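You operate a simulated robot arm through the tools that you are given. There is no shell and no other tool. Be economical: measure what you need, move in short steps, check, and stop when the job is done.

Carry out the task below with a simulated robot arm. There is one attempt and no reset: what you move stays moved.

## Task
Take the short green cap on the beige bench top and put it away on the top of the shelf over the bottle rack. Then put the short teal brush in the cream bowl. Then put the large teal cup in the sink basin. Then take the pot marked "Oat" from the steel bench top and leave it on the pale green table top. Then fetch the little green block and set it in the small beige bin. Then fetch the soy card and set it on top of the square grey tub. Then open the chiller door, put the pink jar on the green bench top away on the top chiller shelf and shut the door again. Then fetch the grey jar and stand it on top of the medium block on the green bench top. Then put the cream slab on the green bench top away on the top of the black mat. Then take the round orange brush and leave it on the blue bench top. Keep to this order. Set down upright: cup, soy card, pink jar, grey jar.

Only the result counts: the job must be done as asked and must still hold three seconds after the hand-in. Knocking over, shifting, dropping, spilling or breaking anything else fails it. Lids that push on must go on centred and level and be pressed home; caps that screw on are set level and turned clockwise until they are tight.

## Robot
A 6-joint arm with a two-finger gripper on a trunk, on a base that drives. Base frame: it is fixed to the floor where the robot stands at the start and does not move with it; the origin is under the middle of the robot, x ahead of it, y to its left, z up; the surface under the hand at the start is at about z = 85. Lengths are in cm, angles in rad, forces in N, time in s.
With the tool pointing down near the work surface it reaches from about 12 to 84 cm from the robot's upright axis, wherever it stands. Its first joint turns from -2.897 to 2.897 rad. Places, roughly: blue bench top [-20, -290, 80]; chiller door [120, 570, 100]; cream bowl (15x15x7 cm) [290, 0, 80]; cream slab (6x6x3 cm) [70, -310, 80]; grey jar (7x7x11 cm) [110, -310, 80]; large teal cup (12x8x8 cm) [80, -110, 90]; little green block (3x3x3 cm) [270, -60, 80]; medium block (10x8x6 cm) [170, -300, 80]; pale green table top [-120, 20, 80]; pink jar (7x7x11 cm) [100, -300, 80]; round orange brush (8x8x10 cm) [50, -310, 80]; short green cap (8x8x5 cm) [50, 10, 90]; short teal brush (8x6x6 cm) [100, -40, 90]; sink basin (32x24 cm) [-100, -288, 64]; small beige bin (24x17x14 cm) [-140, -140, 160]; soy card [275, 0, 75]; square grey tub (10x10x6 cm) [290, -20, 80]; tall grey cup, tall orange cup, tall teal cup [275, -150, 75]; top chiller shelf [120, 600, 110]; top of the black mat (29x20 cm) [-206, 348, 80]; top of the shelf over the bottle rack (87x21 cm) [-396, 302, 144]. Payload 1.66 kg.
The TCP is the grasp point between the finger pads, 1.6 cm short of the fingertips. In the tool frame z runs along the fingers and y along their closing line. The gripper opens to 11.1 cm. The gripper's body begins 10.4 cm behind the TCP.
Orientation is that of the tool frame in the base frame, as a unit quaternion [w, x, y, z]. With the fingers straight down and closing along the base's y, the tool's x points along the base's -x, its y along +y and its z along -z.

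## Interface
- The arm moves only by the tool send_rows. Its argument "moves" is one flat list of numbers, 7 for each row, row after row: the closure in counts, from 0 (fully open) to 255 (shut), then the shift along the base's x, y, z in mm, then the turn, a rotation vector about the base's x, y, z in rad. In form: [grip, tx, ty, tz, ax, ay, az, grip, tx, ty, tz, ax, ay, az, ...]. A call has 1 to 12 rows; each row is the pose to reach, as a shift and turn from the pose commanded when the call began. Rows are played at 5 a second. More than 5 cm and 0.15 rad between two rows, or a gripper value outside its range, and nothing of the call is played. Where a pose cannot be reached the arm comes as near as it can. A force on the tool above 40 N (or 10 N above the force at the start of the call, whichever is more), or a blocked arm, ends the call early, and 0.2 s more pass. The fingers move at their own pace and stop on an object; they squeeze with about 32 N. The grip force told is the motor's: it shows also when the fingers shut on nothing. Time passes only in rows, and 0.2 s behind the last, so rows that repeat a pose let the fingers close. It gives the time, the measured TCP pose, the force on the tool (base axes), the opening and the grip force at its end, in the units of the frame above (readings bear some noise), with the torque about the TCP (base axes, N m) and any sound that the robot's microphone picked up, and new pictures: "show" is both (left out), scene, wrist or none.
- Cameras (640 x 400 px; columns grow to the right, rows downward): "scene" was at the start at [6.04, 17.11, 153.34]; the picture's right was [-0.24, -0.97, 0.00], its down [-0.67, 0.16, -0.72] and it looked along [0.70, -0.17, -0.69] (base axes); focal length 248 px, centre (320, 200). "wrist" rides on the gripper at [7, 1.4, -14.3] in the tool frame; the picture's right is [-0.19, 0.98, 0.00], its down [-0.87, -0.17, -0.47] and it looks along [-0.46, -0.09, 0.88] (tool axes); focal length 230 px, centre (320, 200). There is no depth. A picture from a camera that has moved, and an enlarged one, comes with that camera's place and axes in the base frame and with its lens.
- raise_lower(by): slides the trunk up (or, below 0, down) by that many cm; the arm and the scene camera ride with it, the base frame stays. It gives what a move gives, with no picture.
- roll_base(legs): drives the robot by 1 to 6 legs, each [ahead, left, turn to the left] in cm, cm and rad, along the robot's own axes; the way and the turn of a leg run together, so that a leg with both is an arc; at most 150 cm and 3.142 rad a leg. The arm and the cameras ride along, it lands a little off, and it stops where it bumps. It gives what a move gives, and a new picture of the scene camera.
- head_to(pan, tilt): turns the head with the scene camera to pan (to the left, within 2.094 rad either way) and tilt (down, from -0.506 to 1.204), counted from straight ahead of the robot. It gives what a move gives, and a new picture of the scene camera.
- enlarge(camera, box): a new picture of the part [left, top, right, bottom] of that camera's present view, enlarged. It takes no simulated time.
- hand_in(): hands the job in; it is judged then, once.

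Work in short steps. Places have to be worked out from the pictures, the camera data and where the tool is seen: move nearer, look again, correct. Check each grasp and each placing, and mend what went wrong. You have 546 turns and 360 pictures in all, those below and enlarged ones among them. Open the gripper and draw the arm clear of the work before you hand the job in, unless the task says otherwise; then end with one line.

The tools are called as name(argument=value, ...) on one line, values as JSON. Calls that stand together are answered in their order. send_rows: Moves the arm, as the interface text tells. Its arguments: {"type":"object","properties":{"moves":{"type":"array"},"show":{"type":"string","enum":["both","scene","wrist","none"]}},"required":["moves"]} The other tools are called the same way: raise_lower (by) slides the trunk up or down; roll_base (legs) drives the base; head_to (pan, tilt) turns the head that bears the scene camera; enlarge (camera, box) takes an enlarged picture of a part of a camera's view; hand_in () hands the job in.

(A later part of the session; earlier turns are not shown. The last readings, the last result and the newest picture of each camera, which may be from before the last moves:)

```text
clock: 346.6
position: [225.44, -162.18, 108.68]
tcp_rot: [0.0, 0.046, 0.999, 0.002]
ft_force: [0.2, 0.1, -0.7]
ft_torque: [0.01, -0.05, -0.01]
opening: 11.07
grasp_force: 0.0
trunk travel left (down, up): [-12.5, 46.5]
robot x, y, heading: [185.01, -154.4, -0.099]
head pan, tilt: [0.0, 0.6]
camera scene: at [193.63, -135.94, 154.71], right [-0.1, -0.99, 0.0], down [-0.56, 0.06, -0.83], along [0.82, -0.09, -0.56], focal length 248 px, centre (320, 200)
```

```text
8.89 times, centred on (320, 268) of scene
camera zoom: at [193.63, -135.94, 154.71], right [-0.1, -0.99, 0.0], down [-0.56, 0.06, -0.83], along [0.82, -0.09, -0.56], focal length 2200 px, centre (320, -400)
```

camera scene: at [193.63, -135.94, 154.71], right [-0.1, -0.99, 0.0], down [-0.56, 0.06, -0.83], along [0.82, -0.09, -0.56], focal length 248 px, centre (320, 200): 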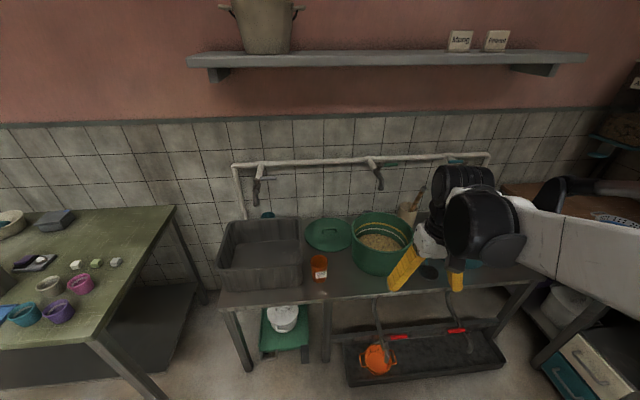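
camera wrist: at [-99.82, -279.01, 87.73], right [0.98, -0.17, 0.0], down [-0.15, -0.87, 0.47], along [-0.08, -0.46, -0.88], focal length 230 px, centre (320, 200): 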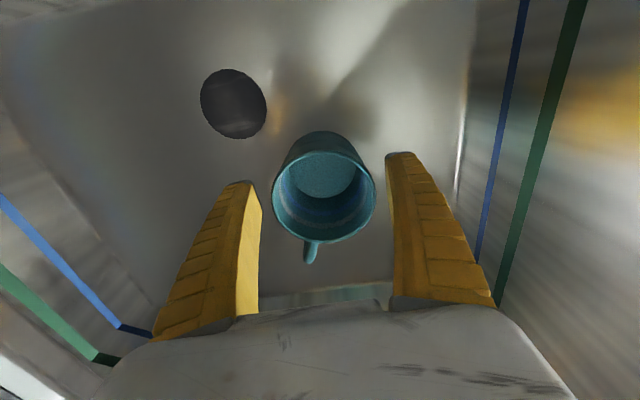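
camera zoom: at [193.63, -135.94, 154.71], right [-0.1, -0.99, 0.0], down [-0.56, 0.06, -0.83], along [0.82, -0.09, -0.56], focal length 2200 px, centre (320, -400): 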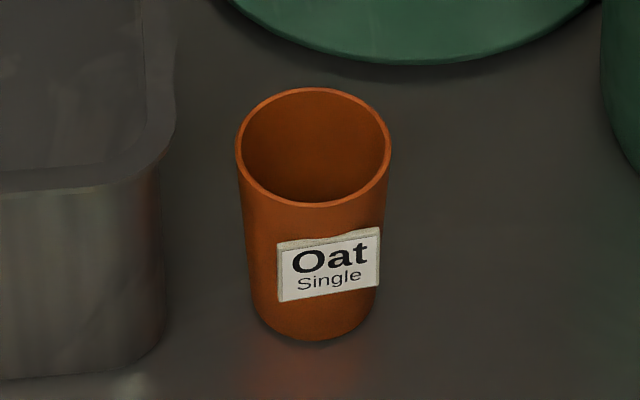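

The orange cup is marked "Oat". I align, step closer, and tilt the tool 28° forward so the pot can later go under the tier of the pale green table.

roll_base(legs=[[0, 0, 0.1], [10, 12, 0]])

send_rows(moves=[0, 0, 0, 0, 0, -0.125, 0, 0, 0, 10, 0, 0, -0.25, 0, 0, 0, 15, 0, 0, -0.375, 0, 0, 0, 15, 0, 0, -0.49, 0])

```text
clock: 348.5
position: [236.07, -146.23, 108.75]
tcp_rot: [-0.001, -0.004, 1.0, 0.001]
ft_force: [0.6, 0.2, 0.5]
ft_torque: [-0.04, 0.02, -0.01]
opening: 11.07
grasp_force: 0.1
trunk travel left (down, up): [-12.5, 46.5]
robot x, y, heading: [195.01, -142.44, -0.003]
head pan, tilt: [0.0, 0.6]
camera scene: at [201.85, -122.98, 154.7], right [0.0, -1.0, 0.0], down [-0.57, 0.0, -0.82], along [0.82, 0.0, -0.57], focal length 248 px, centre (320, 200)
```

scene: 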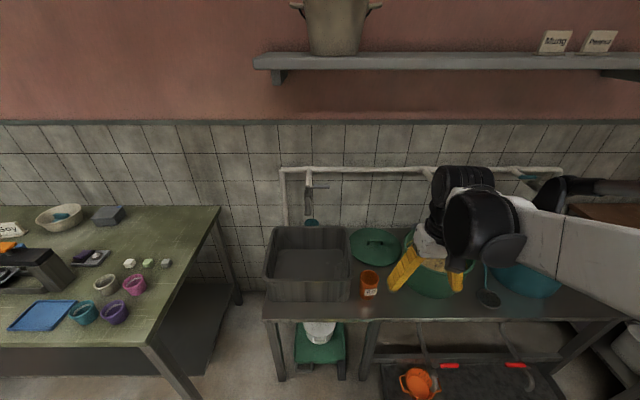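

```text
clock: 349.5
position: [236.03, -144.51, 108.53]
tcp_rot: [0.243, -0.004, 0.97, 0.001]
ft_force: [-0.5, 0.5, -0.9]
ft_torque: [0.02, 0.01, -0.01]
opening: 11.11
grasp_force: 0.1
trunk travel left (down, up): [-12.5, 46.5]
robot x, y, heading: [194.39, -142.06, -0.009]
head pan, tilt: [0.0, 0.6]
camera scene: at [201.75, -123.04, 154.71], right [0.0, -1.0, 0.0], down [-0.56, 0.0, -0.83], along [0.83, 0.0, -0.56], focal length 248 px, centre (320, 200)
camera wrist: at [223.15, -143.44, 117.98], right [0.16, 0.98, 0.09], down [0.54, -0.16, 0.82], along [0.82, -0.08, -0.56], focal length 230 px, centre (320, 200)
```

scene: 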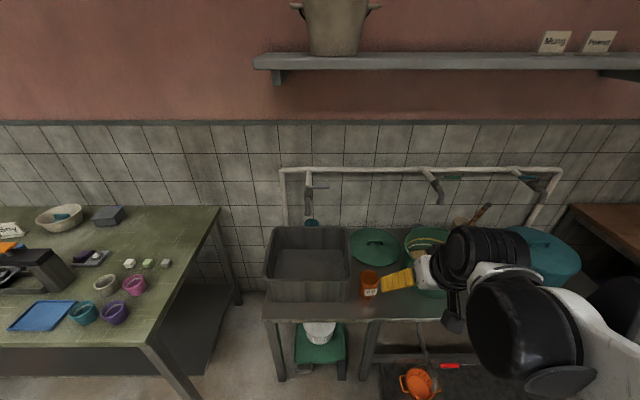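
wrist: 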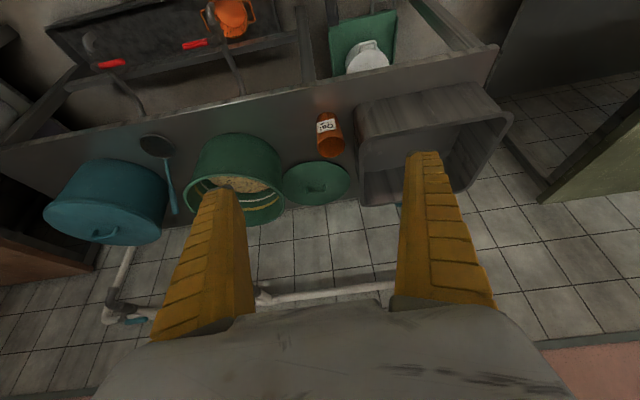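

I move closer for a better estimate of the pot's place.

send_rows(moves=[0, 30, 5, -35, 0, 0, 0, 0, 60, 10, -70, 0, 0, 0], show="wrist")

```text
clock: 350.1
position: [241.95, -143.49, 101.45]
tcp_rot: [0.242, -0.004, 0.97, 0.0]
ft_force: [-0.6, 0.2, 0.8]
ft_torque: [0.01, -0.02, -0.03]
opening: 11.09
grasp_force: 0.1
trunk travel left (down, up): [-12.5, 46.5]
robot x, y, heading: [194.77, -142.11, -0.006]
head pan, tilt: [0.0, 0.6]
camera wrist: at [229.1, -142.37, 110.89], right [0.16, 0.98, 0.09], down [0.54, -0.16, 0.82], along [0.82, -0.08, -0.56], focal length 230 px, centre (320, 200)
```

wrist: 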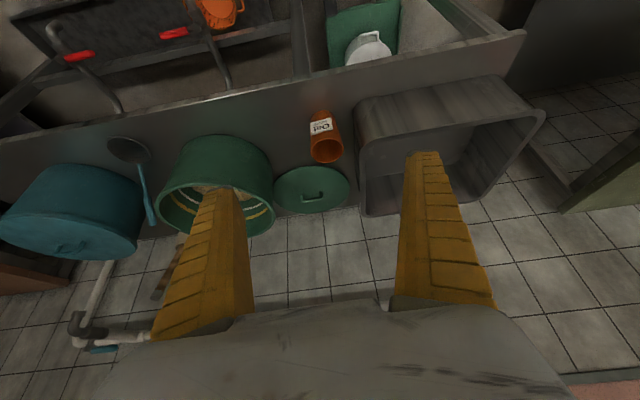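

enlarge(camera="scene", box=[345, 250, 405, 310])

enlarge(camera="wrist", box=[285, 90, 365, 170])

```text
6.67 times, centred on (375, 280) of scene
camera zoom: at [201.94, -123.05, 154.69], right [0.0, -1.0, 0.0], down [-0.57, 0.0, -0.82], along [0.82, 0.0, -0.57], focal length 1650 px, centre (-47, -333)
```

zoom: 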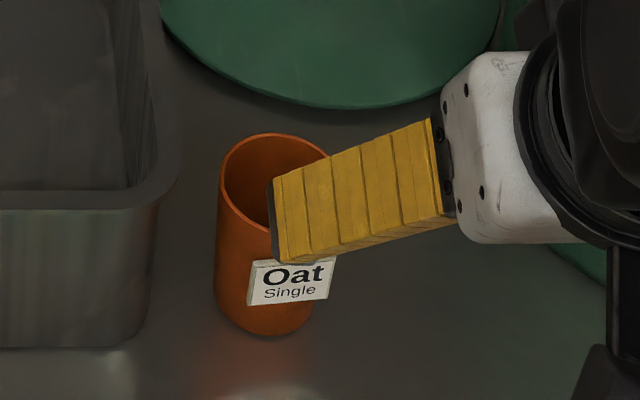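

```text
5.00 times, centred on (325, 130) of wrist
camera zoom: at [229.1, -142.37, 110.89], right [0.16, 0.98, 0.09], down [0.54, -0.16, 0.82], along [0.82, -0.08, -0.56], focal length 1150 px, centre (295, 550)
```

zoom: 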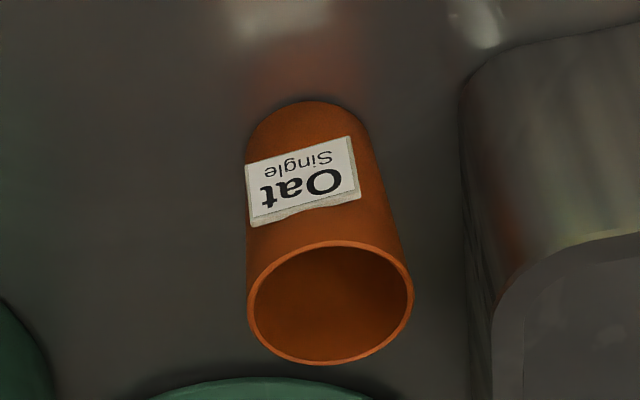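

Best estimate: pot rim centre (259, -143, 80), about 6 cm wide, bench at z ≈ 72. I lower the trunk 10 cm and go to a pre-grasp point, with the fingers partly closed because the basin is near.

raise_lower(by=-10)

send_rows(moves=[50, 50, 5, 0, 0, 0, 0, 50, 100, 5, -12, 0, 0, 0])

```text
clock: 351.4
position: [241.77, -143.42, 91.69]
tcp_rot: [0.242, -0.004, 0.97, 0.0]
ft_force: [-0.8, 0.5, 0.1]
ft_torque: [0.01, 0.01, 0.02]
opening: 11.07
grasp_force: 0.0
trunk travel left (down, up): [-2.5, 56.5]
robot x, y, heading: [194.87, -142.29, -0.001]
head pan, tilt: [0.0, 0.6]
```

```text
refused: row 1 steps farther than a row can; nothing moved
```

send_rows(moves=[50, 45, 4, 0, 0, 0, 0, 50, 90, 4, -12, 0, 0, 0, 50, 105, 4, -20, 0, 0, 0])

```text
clock: 352.2
position: [252.4, -142.93, 89.61]
tcp_rot: [0.242, -0.005, 0.97, 0.001]
ft_force: [-0.2, 1.0, -0.7]
ft_torque: [0.02, 0.0, 0.02]
opening: 9.03
grasp_force: 0.6
trunk travel left (down, up): [-2.5, 56.5]
robot x, y, heading: [194.86, -142.09, -0.009]
head pan, tilt: [0.0, 0.6]
camera scene: at [201.83, -123.05, 144.71], right [0.0, -1.0, 0.0], down [-0.57, 0.0, -0.82], along [0.82, 0.0, -0.57], focal length 248 px, centre (320, 200)
camera wrist: at [239.51, -141.88, 98.92], right [0.16, 0.98, 0.09], down [0.54, -0.16, 0.82], along [0.82, -0.08, -0.56], focal length 230 px, centre (320, 200)
```

scene: 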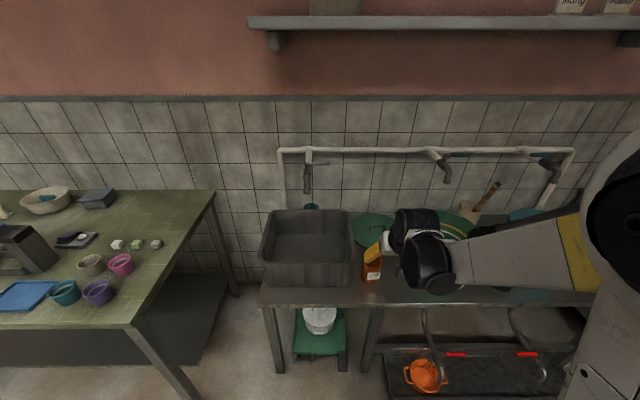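
wrist: 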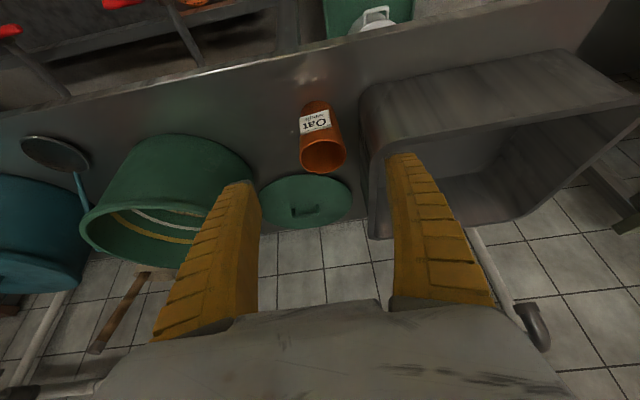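

enlarge(camera="wrist", box=[280, 90, 360, 180])

enlarge(camera="scene", box=[340, 220, 420, 300])

```text
4.44 times, centred on (320, 135) of wrist
camera zoom: at [239.51, -141.88, 98.92], right [0.16, 0.98, 0.09], down [0.54, -0.16, 0.82], along [0.82, -0.08, -0.56], focal length 1022 px, centre (320, 489)
```

zoom: 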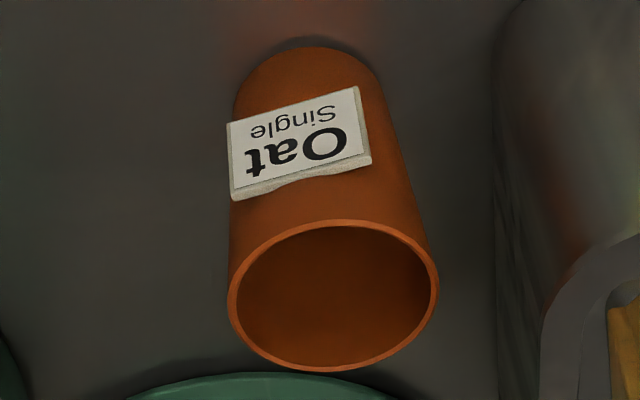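

```text
5.00 times, centred on (380, 260) of scene
camera zoom: at [201.83, -123.05, 144.71], right [0.0, -1.0, 0.0], down [-0.57, 0.0, -0.82], along [0.82, 0.0, -0.57], focal length 1238 px, centre (20, -100)
```

zoom: 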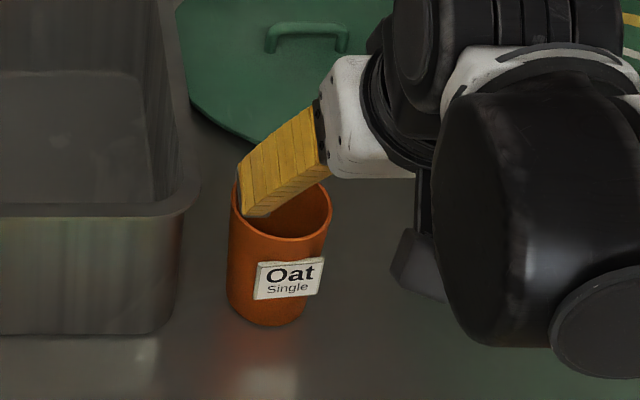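

Better triangulation: rim centre (264.6, -143, 73), diameter 7.2, bench at about z 64. The basin wall is close on the left, so I yaw the tool by +45° to gain clearance.

send_rows(moves=[50, 0, -8, 0, 0, 0, 0.13, 50, 0, -16, 0, 0, 0, 0.26, 50, 5, -24, 0, 0, 0, 0.39, 50, 10, -32, 0, 0, 0, 0.52, 50, 20, -40, 0, 0, 0, 0.65, 50, 40, -48, -10, 0, 0, 0.785, 50, 76, -48, -30, 0, 0, 0.785])

```text
clock: 353.8
position: [259.72, -147.89, 86.29]
tcp_rot: [0.224, -0.375, 0.895, 0.093]
ft_force: [0.0, 0.3, 0.7]
ft_torque: [-0.01, -0.01, 0.03]
opening: 9.03
grasp_force: 1.1
trunk travel left (down, up): [-2.5, 56.5]
robot x, y, heading: [194.83, -142.21, -0.006]
head pan, tilt: [0.0, 0.6]
camera scene: at [201.82, -123.06, 144.7], right [0.0, -1.0, 0.0], down [-0.57, 0.0, -0.82], along [0.82, 0.0, -0.57], focal length 248 px, centre (320, 200)
camera wrist: at [249.91, -156.22, 95.75], right [-0.58, 0.81, 0.09], down [0.5, 0.27, 0.82], along [0.64, 0.52, -0.56], focal length 230 px, centre (320, 200)
```

scene: 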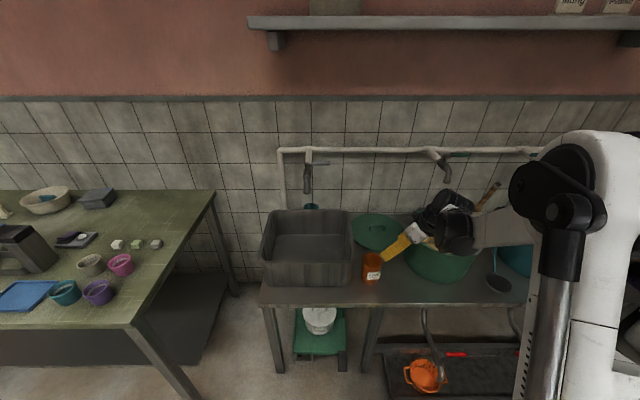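
wrist: 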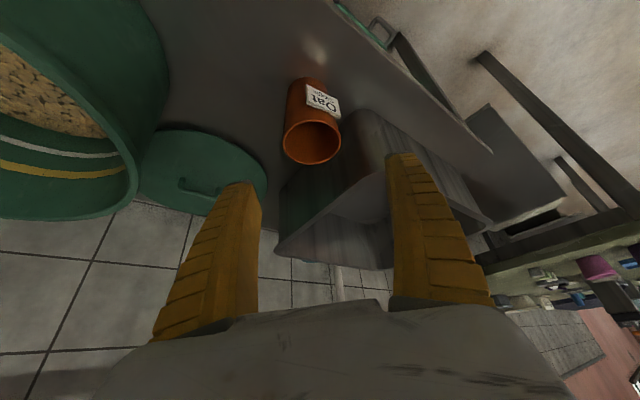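

Triangulated again with the new angle: rim centre (266.2, -143.4, 71.5). I line up on the approach axis and slide in partway.

send_rows(moves=[40, -5, -23, 0, 0, 0, 0, 40, 8, -10, -35, 0, 0, 0, 40, 22, 4, -71, 0, 0, 0, 40, 36, 18, -108, 0, 0, 0])

```text
clock: 354.8
position: [263.56, -146.03, 75.93]
tcp_rot: [0.225, -0.374, 0.895, 0.093]
ft_force: [0.2, 0.0, 0.5]
ft_torque: [0.0, -0.04, -0.02]
opening: 9.45
grasp_force: 0.4
trunk travel left (down, up): [-2.5, 56.5]
robot x, y, heading: [194.84, -142.2, -0.001]
head pan, tilt: [0.0, 0.6]
camera scene: at [201.81, -123.05, 144.7], right [0.0, -1.0, 0.0], down [-0.57, 0.0, -0.82], along [0.82, 0.0, -0.57], focal length 248 px, centre (320, 200)
camera wrist: at [253.56, -154.34, 85.27], right [-0.58, 0.81, 0.09], down [0.5, 0.27, 0.82], along [0.64, 0.52, -0.56], focal length 230 px, centre (320, 200)
```

scene: 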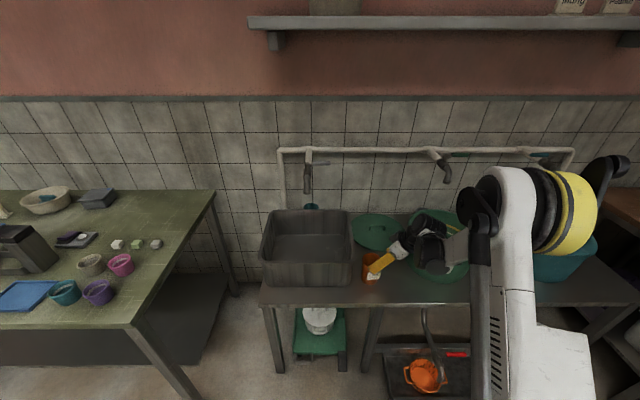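
wrist: 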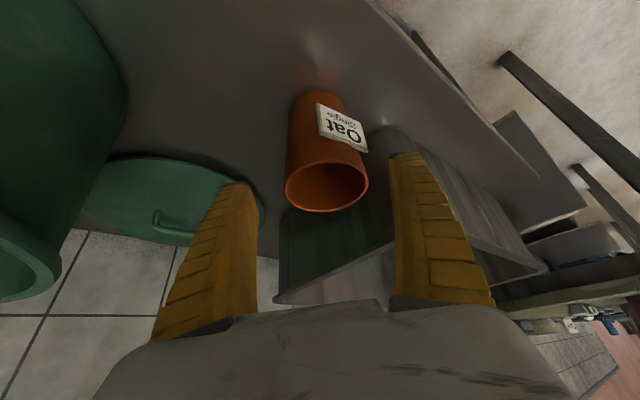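

On target. I slide the last 8 cm and close.

send_rows(moves=[40, 9, 9, -24, 0, 0, 0, 40, 18, 18, -48, 0, 0, 0, 40, 26, 26, -70, 0, 0, 0, 255, 26, 26, -70, 0, 0, 0, 255, 26, 26, -70, 0, 0, 0, 255, 26, 26, -70, 0, 0, 0], show="wrist")

```text
clock: 356.2
position: [265.99, -143.49, 68.92]
tcp_rot: [0.225, -0.375, 0.895, 0.093]
ft_force: [-0.3, -0.3, -0.4]
ft_torque: [-0.02, 0.01, 0.02]
opening: 7.04
grasp_force: 31.9
trunk travel left (down, up): [-2.5, 56.5]
robot x, y, heading: [194.92, -141.85, -0.008]
head pan, tilt: [0.0, 0.6]
camera wrist: at [256.03, -151.81, 78.23], right [-0.58, 0.81, 0.09], down [0.5, 0.27, 0.82], along [0.64, 0.52, -0.56], focal length 230 px, centre (320, 200)
```

wrist: 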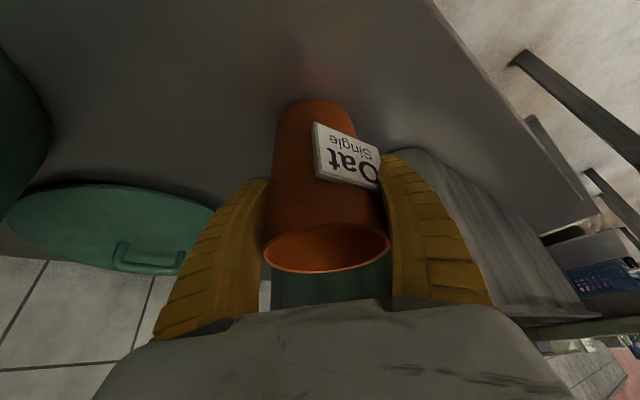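

Gripped. I lift straight up, draw back, and raise the trunk.

send_rows(moves=[255, 0, 0, 20, 0, 0, 0, 255, 0, 0, 60, 0, 0, 0, 255, 0, -5, 105, 0, 0, 0, 255, -10, -5, 150, 0, 0, 0, 255, -40, -5, 185, 0, 0, 0, 255, -75, -5, 215, 0, 0, 0, 255, -115, -5, 240, 0, 0, 0, 255, -155, -5, 260, 0, 0, 0, 255, -195, 0, 280, 0, 0, 0, 255, -235, 0, 300, 0, 0, 0], show="wrist")

raise_lower(by=10)

send_rows(moves=[255, -8, 0, 0, 0, 0, -0.13, 255, -16, 0, 0, 0, 0, -0.26, 255, -24, 0, 0, 0, 0, -0.39, 255, -32, 0, 0, 0, 0, -0.52, 255, -40, 0, 0, 0, 0, -0.65, 255, -48, 0, 0, 0, 0, -0.785], show="scene")

```text
clock: 358.4
position: [242.39, -143.29, 98.79]
tcp_rot: [0.223, -0.375, 0.895, 0.092]
ft_force: [0.3, 0.1, -1.0]
ft_torque: [0.02, 0.0, -0.01]
opening: 7.01
grasp_force: 31.9
trunk travel left (down, up): [-2.5, 56.5]
robot x, y, heading: [195.05, -142.05, -0.001]
head pan, tilt: [0.0, 0.6]
camera wrist: at [232.39, -151.69, 108.17], right [-0.58, 0.81, 0.09], down [0.5, 0.27, 0.82], along [0.64, 0.52, -0.56], focal length 230 px, centre (320, 200)
```

wrist: 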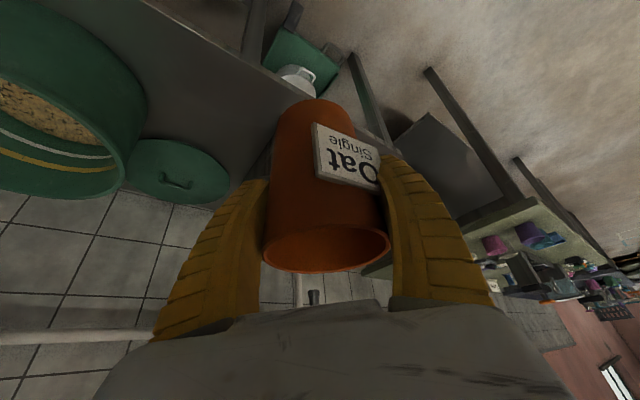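

```text
clock: 359.8
position: [242.44, -143.3, 108.79]
tcp_rot: [0.224, -0.376, 0.895, 0.093]
ft_force: [-0.4, -0.5, -0.4]
ft_torque: [0.0, 0.01, 0.02]
opening: 7.0
grasp_force: 32.2
trunk travel left (down, up): [-12.5, 46.5]
robot x, y, heading: [194.79, -142.06, -0.005]
head pan, tilt: [0.0, 0.6]
```

```text
clock: 361.2
position: [237.66, -143.26, 108.86]
tcp_rot: [0.242, -0.003, 0.97, 0.0]
ft_force: [0.4, 0.6, -0.2]
ft_torque: [-0.01, 0.02, 0.02]
opening: 7.02
grasp_force: 32.4
trunk travel left (down, up): [-12.5, 46.5]
robot x, y, heading: [194.99, -142.04, -0.008]
head pan, tilt: [0.0, 0.6]
camera scene: at [201.79, -123.04, 154.71], right [0.0, -1.0, 0.0], down [-0.56, 0.0, -0.83], along [0.83, 0.0, -0.56], focal length 248 px, centre (320, 200)
```

scene: 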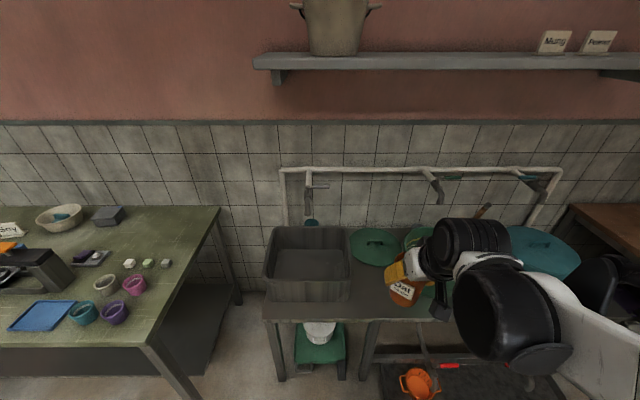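

I drive to the pale green table via the south corridor.

roll_base(legs=[[-15, -60, 0], [0, 0, 3.14], [115, 0, 0], [110, 0, 0], [0, -97, 0], [0, -93, 0]])

head_to(pan=0.0, tilt=0.7)

```text
clock: 391.5
position: [-65.44, 14.8, 108.92]
tcp_rot: [-0.015, 0.968, -0.059, -0.241]
ft_force: [0.8, 0.0, -1.3]
ft_torque: [-0.02, 0.01, 0.0]
opening: 7.04
grasp_force: 31.9
trunk travel left (down, up): [-12.5, 46.5]
robot x, y, heading: [-23.12, 8.31, 3.005]
head pan, tilt: [0.0, 0.6]
camera scene: at [-32.39, -9.76, 154.71], right [0.14, 0.99, 0.0], down [0.56, -0.08, -0.83], along [-0.82, 0.11, -0.56], focal length 248 px, centre (320, 200)
```

scene: 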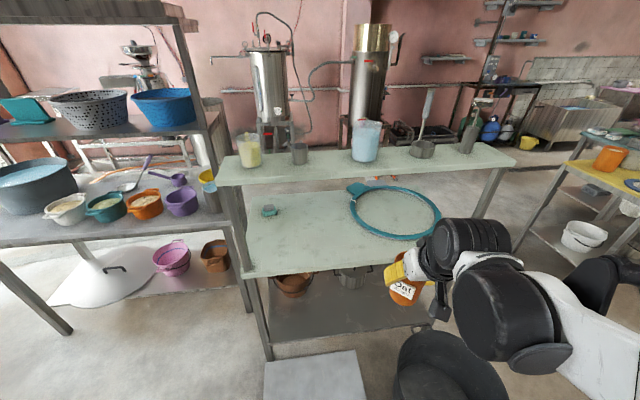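

```text
clock: 392.1
position: [-65.21, 14.77, 108.79]
tcp_rot: [-0.015, 0.969, -0.06, -0.241]
ft_force: [0.0, -0.5, -1.0]
ft_torque: [-0.04, 0.0, 0.03]
opening: 7.0
grasp_force: 32.9
trunk travel left (down, up): [-12.5, 46.5]
robot x, y, heading: [-23.43, 7.7, 3.002]
head pan, tilt: [0.0, 0.7]
camera scene: at [-32.06, -9.83, 153.85], right [0.14, 0.99, 0.0], down [0.64, -0.09, -0.77], along [-0.76, 0.1, -0.64], focal length 248 px, centre (320, 200)
```

scene: 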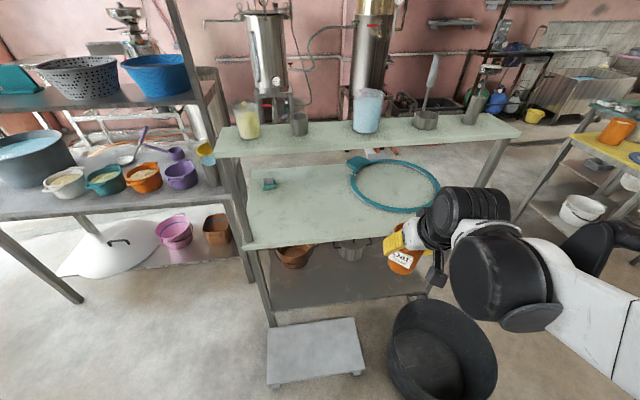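

I correct the base pose to about (-42, -12), heading π.

roll_base(legs=[[15, 22.4, 0.137]])

raise_lower(by=-7.7)

```text
clock: 394.1
position: [-82.19, -12.2, 108.87]
tcp_rot: [0.001, 0.97, 0.007, -0.242]
ft_force: [0.1, 0.2, -1.2]
ft_torque: [0.03, -0.02, -0.03]
opening: 7.02
grasp_force: 32.6
trunk travel left (down, up): [-12.5, 46.5]
robot x, y, heading: [-39.66, -13.22, -3.141]
head pan, tilt: [0.0, 0.7]
camera scene: at [-45.78, -32.06, 153.84], right [0.0, 1.0, 0.0], down [0.64, 0.0, -0.76], along [-0.76, 0.0, -0.64], focal length 248 px, centre (320, 200)
```

scene: 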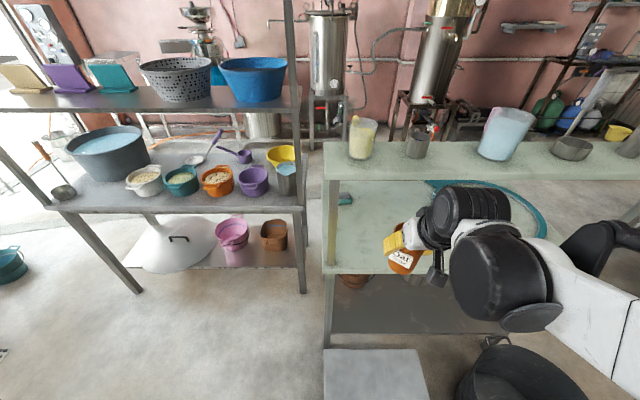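

```text
clock: 395.2
position: [-82.14, -12.09, 101.17]
tcp_rot: [0.001, 0.97, 0.006, -0.241]
ft_force: [0.2, -0.3, -0.3]
ft_torque: [-0.01, 0.01, 0.0]
opening: 7.01
grasp_force: 32.0
trunk travel left (down, up): [-4.8, 54.2]
robot x, y, heading: [-39.36, -12.94, -3.141]
head pan, tilt: [0.0, 0.7]
```

I bring the pot in under the tier at a slant.

send_rows(moves=[255, -30, -8, -35, 0, 0, 0, 255, -70, -16, -55, 0, 0, 0, 255, -110, -20, -75, 0, 0, 0, 255, -150, -20, -95, 0, 0, 0, 255, -185, -20, -115, 0, 0, 0])

```text
clock: 396.4
position: [-100.78, -14.08, 89.31]
tcp_rot: [0.0, 0.97, 0.007, -0.243]
ft_force: [0.5, -0.2, 0.5]
ft_torque: [0.02, 0.02, -0.02]
opening: 7.04
grasp_force: 31.8
trunk travel left (down, up): [-4.8, 54.2]
robot x, y, heading: [-39.45, -12.89, -3.14]
head pan, tilt: [0.0, 0.7]
camera scene: at [-45.79, -32.02, 146.14], right [0.0, 1.0, 0.0], down [0.64, 0.0, -0.76], along [-0.76, 0.0, -0.64], focal length 248 px, centre (320, 200)
camera wrist: at [-87.96, -15.44, 98.8], right [-0.15, -0.98, 0.09], down [-0.54, 0.16, 0.82], along [-0.82, 0.08, -0.56], focal length 230 px, centre (320, 200)
```

scene: 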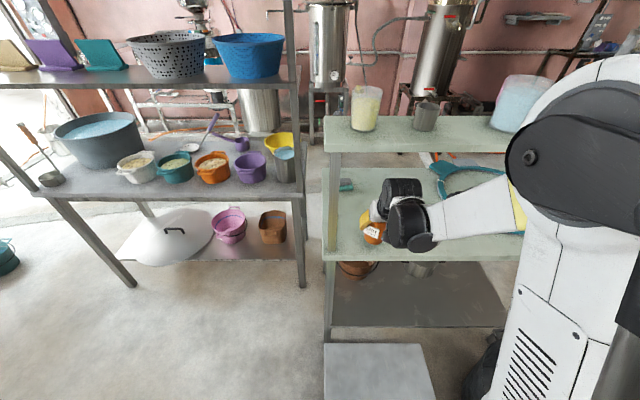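
wrist: 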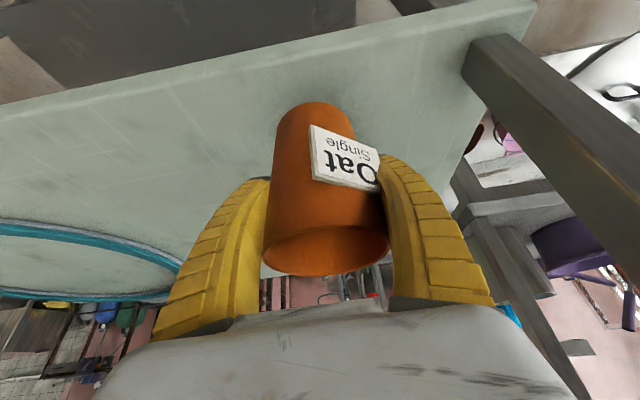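

Now I lower in small steps until it touches.

send_rows(moves=[255, -3, 0, -10, 0, 0, 0, 255, -3, 0, -20, 0, 0, 0, 255, -3, 0, -26, 0, 0, 0, 255, -3, 0, -30, 0, 0, 0], show="none")

send_rows(moves=[255, 0, 0, -4, 0, 0, 0, 255, 0, 0, -8, 0, 0, 0], show="wrist")

```text
clock: 397.4
position: [-100.98, -14.17, 86.53]
tcp_rot: [0.0, 0.97, 0.006, -0.243]
ft_force: [-1.1, -0.3, 6.0]
ft_torque: [0.09, -0.08, -0.01]
opening: 7.01
grasp_force: 32.1
trunk travel left (down, up): [-4.8, 54.2]
robot x, y, heading: [-39.1, -13.0, -3.145]
head pan, tilt: [0.0, 0.7]
```

```text
clock: 398.0
position: [-100.82, -14.27, 85.95]
tcp_rot: [0.001, 0.97, 0.007, -0.243]
ft_force: [-7.7, -0.3, 24.1]
ft_torque: [0.0, 0.04, 0.0]
opening: 7.06
grasp_force: 32.3
trunk travel left (down, up): [-4.8, 54.2]
robot x, y, heading: [-39.07, -12.96, -3.145]
head pan, tilt: [0.0, 0.7]
camera wrist: at [-87.98, -15.5, 95.23], right [-0.15, -0.98, 0.09], down [-0.54, 0.16, 0.82], along [-0.83, 0.08, -0.56], focal length 230 px, centre (320, 200)
```

wrist: 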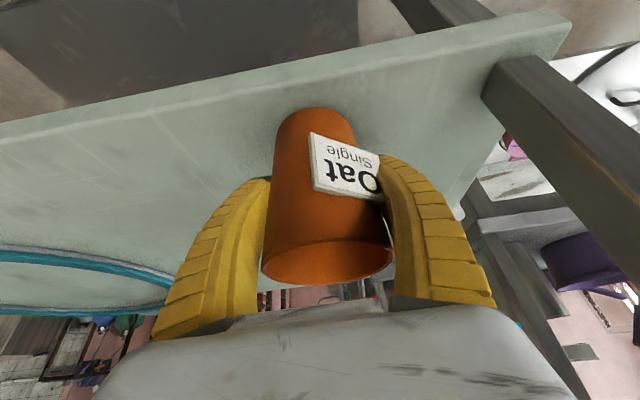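

Contact is firm. I back off slightly, release and withdraw along the axis.

send_rows(moves=[255, 0, 0, 5, 0, 0, 0, 80, 0, 0, 5, 0, 0, 0, 30, 0, 0, 5, 0, 0, 0, 0, 0, 0, 5, 0, 0, 0, 0, 20, 0, 40, 0, 0, 0, 0, 40, 0, 78, 0, 0, 0, 0, 60, 0, 115, 0, 0, 0, 0, 95, 0, 135, 0, 0, 0, 0, 135, 0, 150, 0, 0, 0, 0, 175, 0, 170, 0, 0, 0])

```text
clock: 400.2
position: [-83.47, -14.07, 102.98]
tcp_rot: [0.001, 0.97, 0.007, -0.242]
ft_force: [-0.5, -0.4, -0.3]
ft_torque: [0.02, -0.02, -0.01]
opening: 11.1
grasp_force: 0.1
trunk travel left (down, up): [-4.8, 54.2]
robot x, y, heading: [-39.33, -13.32, -3.139]
head pan, tilt: [0.0, 0.7]
camera scene: at [-45.7, -32.02, 146.15], right [0.0, 1.0, 0.0], down [0.64, 0.0, -0.77], along [-0.77, 0.0, -0.64], focal length 248 px, centre (320, 200)
camera wrist: at [-70.62, -15.41, 112.27], right [-0.15, -0.98, 0.09], down [-0.54, 0.16, 0.82], along [-0.82, 0.08, -0.56], focal length 230 px, centre (320, 200)
```

scene: 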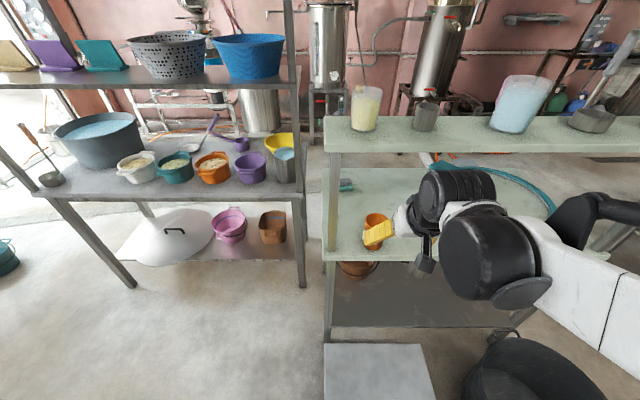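
wrist: 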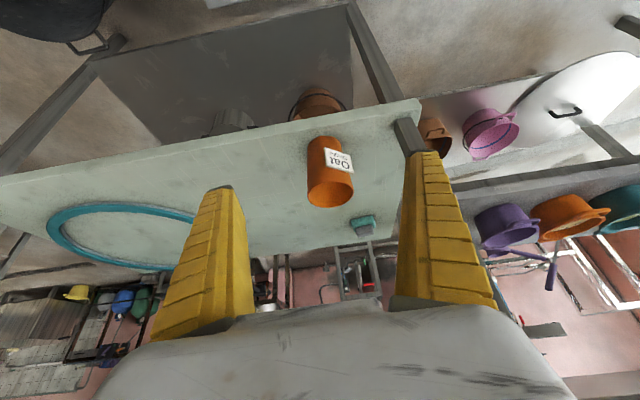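

The Oat pot stands on the pale green table. Next the little green block: I straighten the tool, raise the trunk and drive back to the wall table.

send_rows(moves=[0, 10, 0, 0, 0, -0.125, 0, 0, 20, 0, 20, 0, -0.25, 0, 0, 30, 0, 40, 0, -0.375, 0, 0, 30, 0, 50, 0, -0.49, 0], show="none")

raise_lower(by=7.7)

roll_base(legs=[[0, 97, 0], [0, 94, 0], [-112, 0, 0], [-112, 0, 0], [0, 0, 3.14]])

```text
clock: 401.2
position: [-80.46, -14.13, 107.85]
tcp_rot: [0.003, 1.0, 0.006, 0.0]
ft_force: [-0.2, -0.2, 0.3]
ft_torque: [0.01, 0.01, 0.01]
opening: 11.08
grasp_force: 0.0
trunk travel left (down, up): [-4.8, 54.2]
robot x, y, heading: [-39.3, -12.75, -3.143]
head pan, tilt: [0.0, 0.7]
```

```text
clock: 402.3
position: [-80.44, -14.21, 115.39]
tcp_rot: [0.002, 1.0, 0.006, 0.0]
ft_force: [0.2, -0.2, -0.3]
ft_torque: [0.0, -0.04, -0.02]
opening: 11.09
grasp_force: 0.0
trunk travel left (down, up): [-12.5, 46.5]
robot x, y, heading: [-39.34, -13.17, -3.14]
head pan, tilt: [0.0, 0.7]
```

```text
clock: 429.9
position: [222.4, -195.53, 115.55]
tcp_rot: [0.0, -0.043, 0.999, 0.002]
ft_force: [0.2, 0.1, 0.0]
ft_torque: [0.02, -0.02, 0.0]
opening: 11.07
grasp_force: 0.0
trunk travel left (down, up): [-12.5, 46.5]
robot x, y, heading: [181.35, -199.01, 0.07]
head pan, tilt: [0.0, 0.7]
camera scene: at [186.46, -180.02, 153.84], right [0.07, -1.0, 0.0], down [-0.64, -0.05, -0.76], along [0.76, 0.06, -0.64], focal length 248 px, centre (320, 200)
```

scene: 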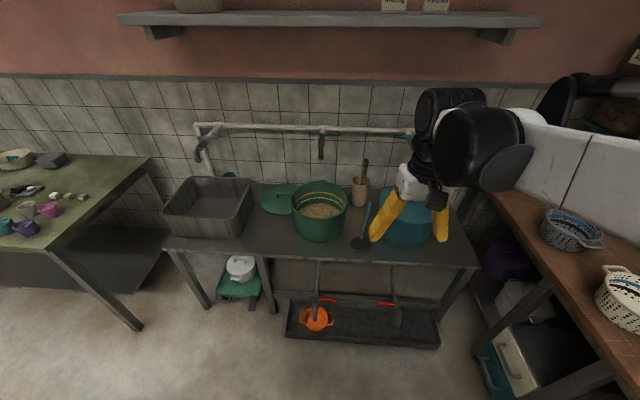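

roll_base(legs=[[0, 0, -0.07], [0, 97, 0], [22, 44, 0]])

head_to(pan=0.0, tilt=0.75)

enlarge(camera="scene", box=[240, 160, 480, 310])

```text
clock: 437.8
position: [243.14, -59.71, 115.52]
tcp_rot: [0.001, -0.012, 1.0, 0.002]
ft_force: [0.5, 0.7, 0.7]
ft_torque: [0.02, 0.0, 0.0]
opening: 11.1
grasp_force: 0.0
trunk travel left (down, up): [-12.5, 46.5]
robot x, y, heading: [201.89, -61.08, 0.019]
head pan, tilt: [0.0, 0.7]
camera scene: at [208.3, -42.07, 153.84], right [0.01, -1.0, 0.0], down [-0.64, -0.01, -0.76], along [0.76, 0.01, -0.64], focal length 248 px, centre (320, 200)
```

scene: 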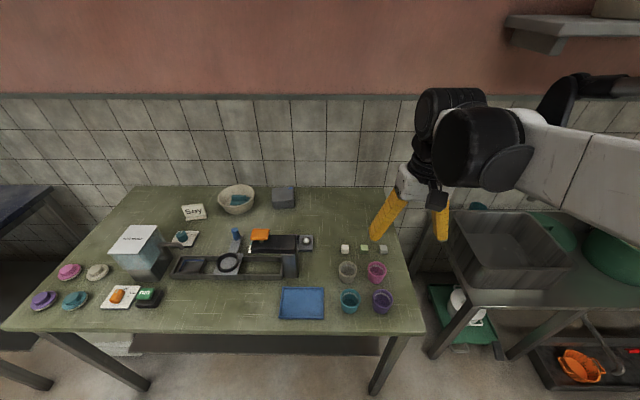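

```text
clock: 438.4
position: [243.12, -59.84, 115.51]
tcp_rot: [-0.001, -0.012, 1.0, 0.003]
ft_force: [-0.4, 0.3, -0.4]
ft_torque: [-0.02, -0.01, -0.05]
opening: 11.09
grasp_force: 0.1
trunk travel left (down, up): [-12.5, 46.5]
robot x, y, heading: [201.9, -61.02, 0.012]
head pan, tilt: [0.0, 0.75]
camera scene: at [208.07, -42.11, 153.42], right [0.01, -1.0, 0.0], down [-0.68, -0.01, -0.73], along [0.73, 0.01, -0.68], focal length 248 px, centre (320, 200)
```

scene: 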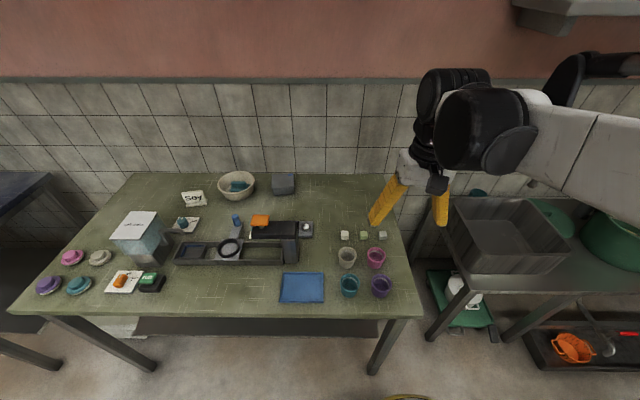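

```text
2.67 times, centred on (360, 235) of scene
camera zoom: at [208.07, -42.11, 153.42], right [0.01, -1.0, 0.0], down [-0.68, -0.01, -0.73], along [0.73, 0.01, -0.68], focal length 660 px, centre (213, 107)
```

zoom: 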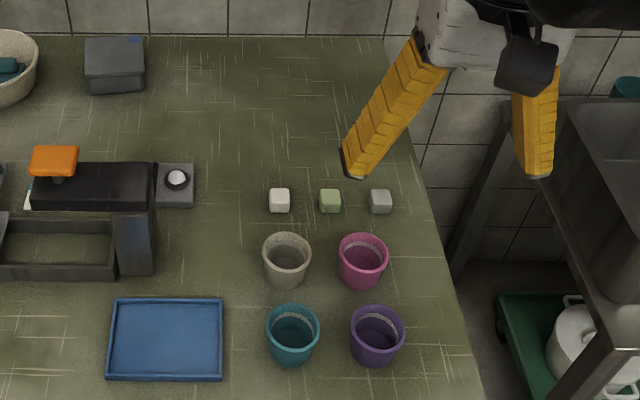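

The green block is at about (267, -57.7), between the white and grey ones, 7 cm apart. I go above it with the fingers half closed.

send_rows(moves=[125, 40, 4, -20, 0, 0, 0, 125, 80, 8, -45, 0, 0, 0, 125, 120, 12, -75, 0, 0, 0, 125, 160, 16, -105, 0, 0, 0, 125, 200, 20, -135, 0, 0, 0, 125, 239, 21, -165, 0, 0, 0, 125, 239, 21, -200, 0, 0, 0])

```text
refused: row 3 steps farther than a row can; nothing moved
```

send_rows(moves=[125, 40, 4, -20, 0, 0, 0, 125, 80, 8, -45, 0, 0, 0, 125, 120, 12, -70, 0, 0, 0, 125, 160, 16, -95, 0, 0, 0, 125, 200, 20, -120, 0, 0, 0, 125, 239, 21, -145, 0, 0, 0, 125, 239, 21, -190, 0, 0, 0])

```text
clock: 440.1
position: [267.19, -57.31, 96.52]
tcp_rot: [-0.001, -0.013, 1.0, 0.003]
ft_force: [-0.2, 0.4, 0.0]
ft_torque: [0.03, 0.02, 0.01]
opening: 5.88
grasp_force: 1.0
trunk travel left (down, up): [-12.5, 46.5]
robot x, y, heading: [202.1, -61.37, 0.008]
head pan, tilt: [0.0, 0.75]
camera scene: at [208.11, -42.1, 153.42], right [0.01, -1.0, 0.0], down [-0.68, -0.01, -0.73], along [0.73, 0.01, -0.68], focal length 248 px, centre (320, 200)
camera wrist: at [260.2, -56.44, 110.83], right [0.17, 0.99, 0.0], down [0.87, -0.15, 0.47], along [0.46, -0.07, -0.88], focal length 230 px, centre (320, 200)
```

scene: 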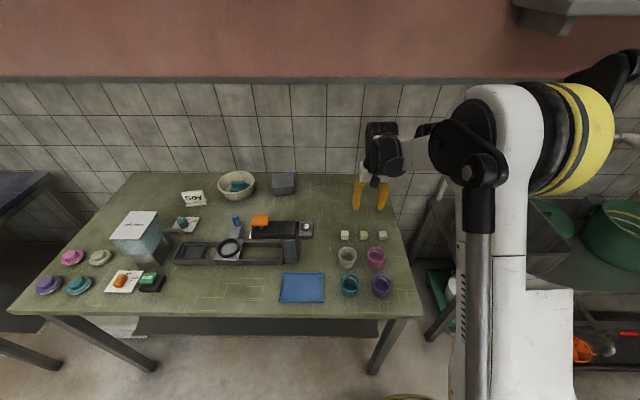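
wrist: 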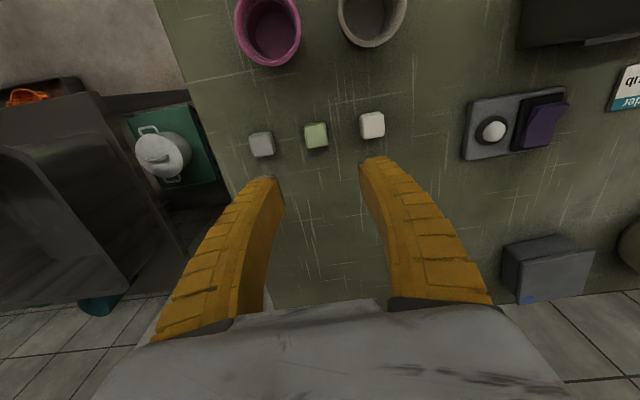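

Aligned within 5 mm. I lower and grasp the green block.

send_rows(moves=[125, -5, -4, -45, 0, 0, 0, 125, -5, -4, -90, 0, 0, 0, 125, -5, -4, -130, 0, 0, 0, 125, -5, -4, -152, 0, 0, 0, 255, -5, -4, -152, 0, 0, 0, 255, -5, -4, -152, 0, 0, 0, 255, -5, -4, -152, 0, 0, 0], show="wrist")

```text
clock: 441.6
position: [266.53, -58.24, 81.48]
tcp_rot: [0.0, -0.011, 1.0, 0.003]
ft_force: [0.3, -11.3, 23.9]
ft_torque: [-0.43, -0.02, -0.07]
opening: 2.18
grasp_force: 32.6
trunk travel left (down, up): [-12.5, 46.5]
robot x, y, heading: [202.09, -60.77, 0.012]
head pan, tilt: [0.0, 0.75]
camera wrist: at [259.53, -57.23, 95.75], right [0.17, 0.99, 0.01], down [0.87, -0.15, 0.47], along [0.47, -0.07, -0.88], focal length 230 px, centre (320, 200)
```

wrist: 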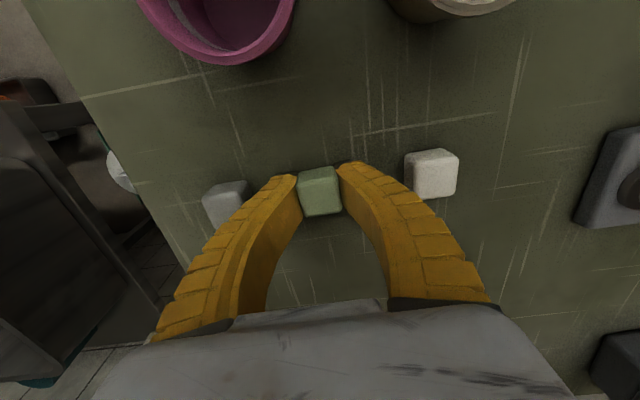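

Block gripped; I lift and retract.

send_rows(moves=[255, 0, 0, 45, 0, 0, 0, 255, 0, 0, 90, 0, 0, 0, 255, -20, 0, 130, 0, 0, 0, 255, -50, 0, 170, 0, 0, 0, 255, -85, 0, 205, 0, 0, 0, 255, -120, 0, 240, 0, 0, 0, 255, -155, 0, 275, 0, 0, 0, 255, -195, 0, 305, 0, 0, 0, 255, -235, 0, 330, 0, 0, 0])

```text
clock: 443.6
position: [242.8, -58.18, 114.21]
tcp_rot: [0.0, -0.012, 1.0, 0.002]
ft_force: [0.2, 0.1, -0.4]
ft_torque: [-0.02, -0.05, -0.02]
opening: 2.03
grasp_force: 32.2
trunk travel left (down, up): [-12.5, 46.5]
robot x, y, heading: [201.79, -61.18, 0.014]
head pan, tilt: [0.0, 0.75]
camera scene: at [207.96, -42.11, 153.43], right [0.01, -1.0, 0.0], down [-0.68, -0.01, -0.73], along [0.73, 0.01, -0.68], focal length 248 px, centre (320, 200)
camera wrist: at [235.85, -57.2, 128.41], right [0.17, 0.99, 0.0], down [0.87, -0.15, 0.47], along [0.47, -0.07, -0.88], focal length 230 px, centre (320, 200)
```

scene: 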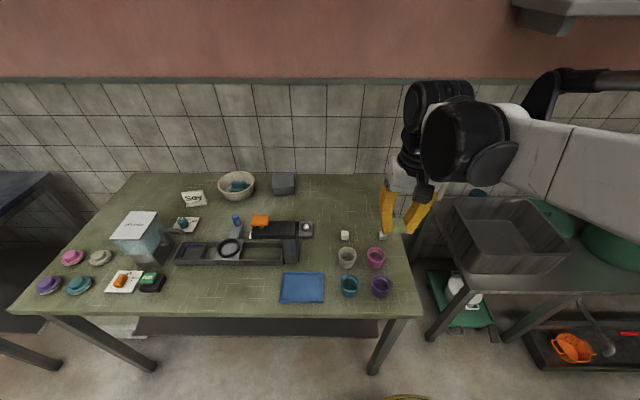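
wrist: 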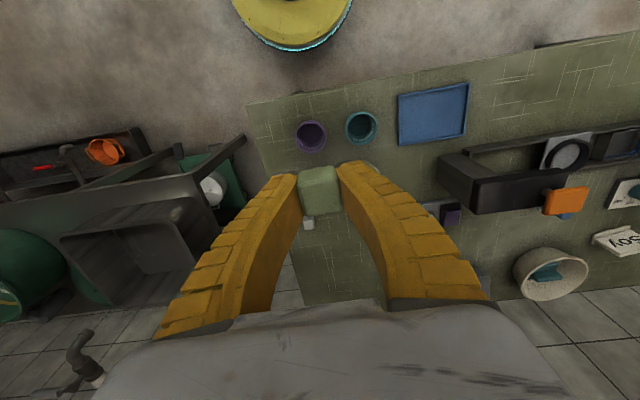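

The green block is in hand. I drive to the tall rack with the beige bin.

roll_base(legs=[[-18, -97, -0.014], [0, -45, 0], [0, 0, 3.14], [112, 0, 0], [112, 0, 0]])

raise_lower(by=40)

```text
clock: 469.2
position: [-81.06, -212.76, 114.13]
tcp_rot: [0.003, 1.0, 0.023, 0.0]
ft_force: [-0.4, 0.4, -1.0]
ft_torque: [-0.05, -0.03, 0.02]
opening: 2.0
grasp_force: 31.9
trunk travel left (down, up): [-12.5, 46.5]
robot x, y, heading: [-39.93, -208.53, -3.112]
head pan, tilt: [0.0, 0.75]
camera scene: at [-45.73, -227.97, 153.42], right [-0.03, 1.0, 0.0], down [0.68, 0.02, -0.73], along [-0.73, -0.02, -0.68], focal length 248 px, centre (320, 200)
```

scene: 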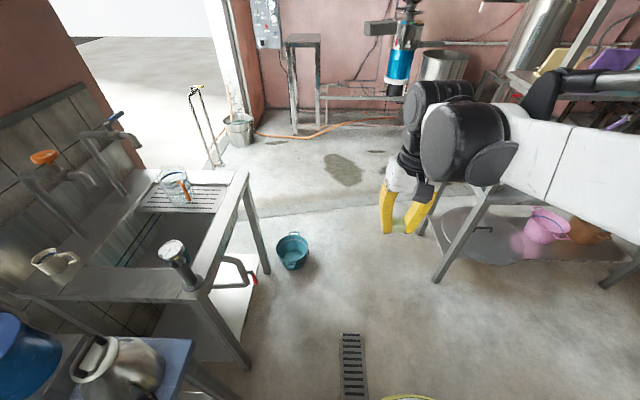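

```text
clock: 473.0
position: [-81.1, -212.79, 154.06]
tcp_rot: [0.003, 1.0, 0.022, 0.0]
ft_force: [-0.4, 0.8, 0.2]
ft_torque: [-0.03, -0.02, -0.02]
opening: 2.02
grasp_force: 31.9
trunk travel left (down, up): [-52.5, 6.5]
robot x, y, heading: [-40.07, -208.73, -3.111]
head pan, tilt: [0.0, 0.75]
```

roll_base(legs=[[0, 0, -0.03], [5, -68, 0]])

send_rows(moves=[255, 0, 0, 45, 0, 0, 0, 255, 0, 0, 90, 0, 0, 0, 255, 0, 0, 135, 0, 0, 0, 255, 0, 0, 180, 0, 0, 0, 255, 0, 0, 225, 0, 0, 0, 255, 0, 0, 260, 0, 0, 0], show="none")

head_to(pan=0.0, tilt=0.5)

```text
clock: 477.2
position: [-86.11, -142.27, 154.09]
tcp_rot: [0.002, 1.0, 0.005, 0.0]
ft_force: [-0.6, 0.9, -0.5]
ft_torque: [-0.03, 0.02, -0.01]
opening: 2.02
grasp_force: 31.9
trunk travel left (down, up): [-52.5, 6.5]
robot x, y, heading: [-45.17, -139.67, 3.138]
head pan, tilt: [0.0, 0.75]
camera scene: at [-51.38, -158.5, 193.42], right [0.0, 1.0, 0.0], down [0.68, 0.0, -0.73], along [-0.73, 0.0, -0.68], focal length 248 px, centre (320, 200)
```

scene: 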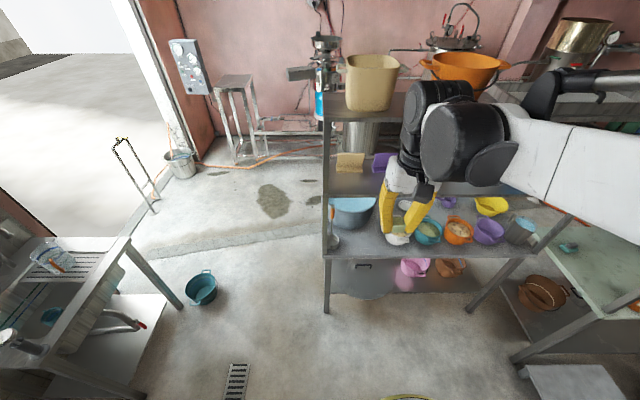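

```text
clock: 478.6
position: [-86.16, -141.87, 180.15]
tcp_rot: [0.002, 1.0, 0.005, 0.0]
ft_force: [-0.6, -0.2, -0.7]
ft_torque: [-0.02, 0.02, -0.01]
opening: 2.03
grasp_force: 32.2
trunk travel left (down, up): [-52.5, 6.5]
robot x, y, heading: [-45.04, -139.67, 3.139]
head pan, tilt: [0.0, 0.75]
```

```text
clock: 479.4
position: [-86.13, -141.98, 180.13]
tcp_rot: [0.003, 1.0, 0.005, 0.0]
ft_force: [-0.1, 0.5, -1.1]
ft_torque: [0.02, 0.02, 0.0]
opening: 2.01
grasp_force: 32.4
trunk travel left (down, up): [-52.5, 6.5]
robot x, y, heading: [-45.33, -140.03, 3.137]
head pan, tilt: [0.0, 0.499]
camera scene: at [-52.19, -158.52, 195.61], right [0.0, 1.0, 0.0], down [0.48, 0.0, -0.88], along [-0.88, 0.0, -0.48], focal length 248 px, centre (320, 200)
```

scene: 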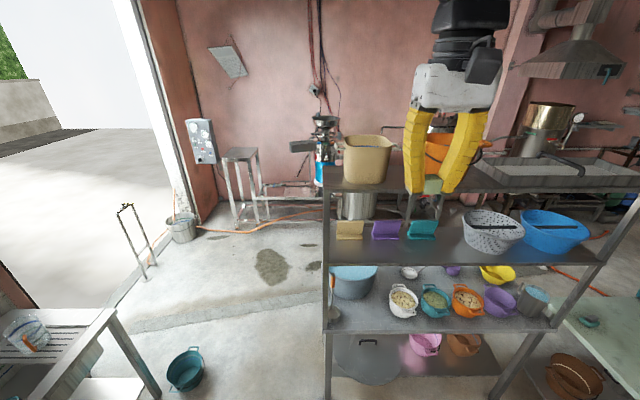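

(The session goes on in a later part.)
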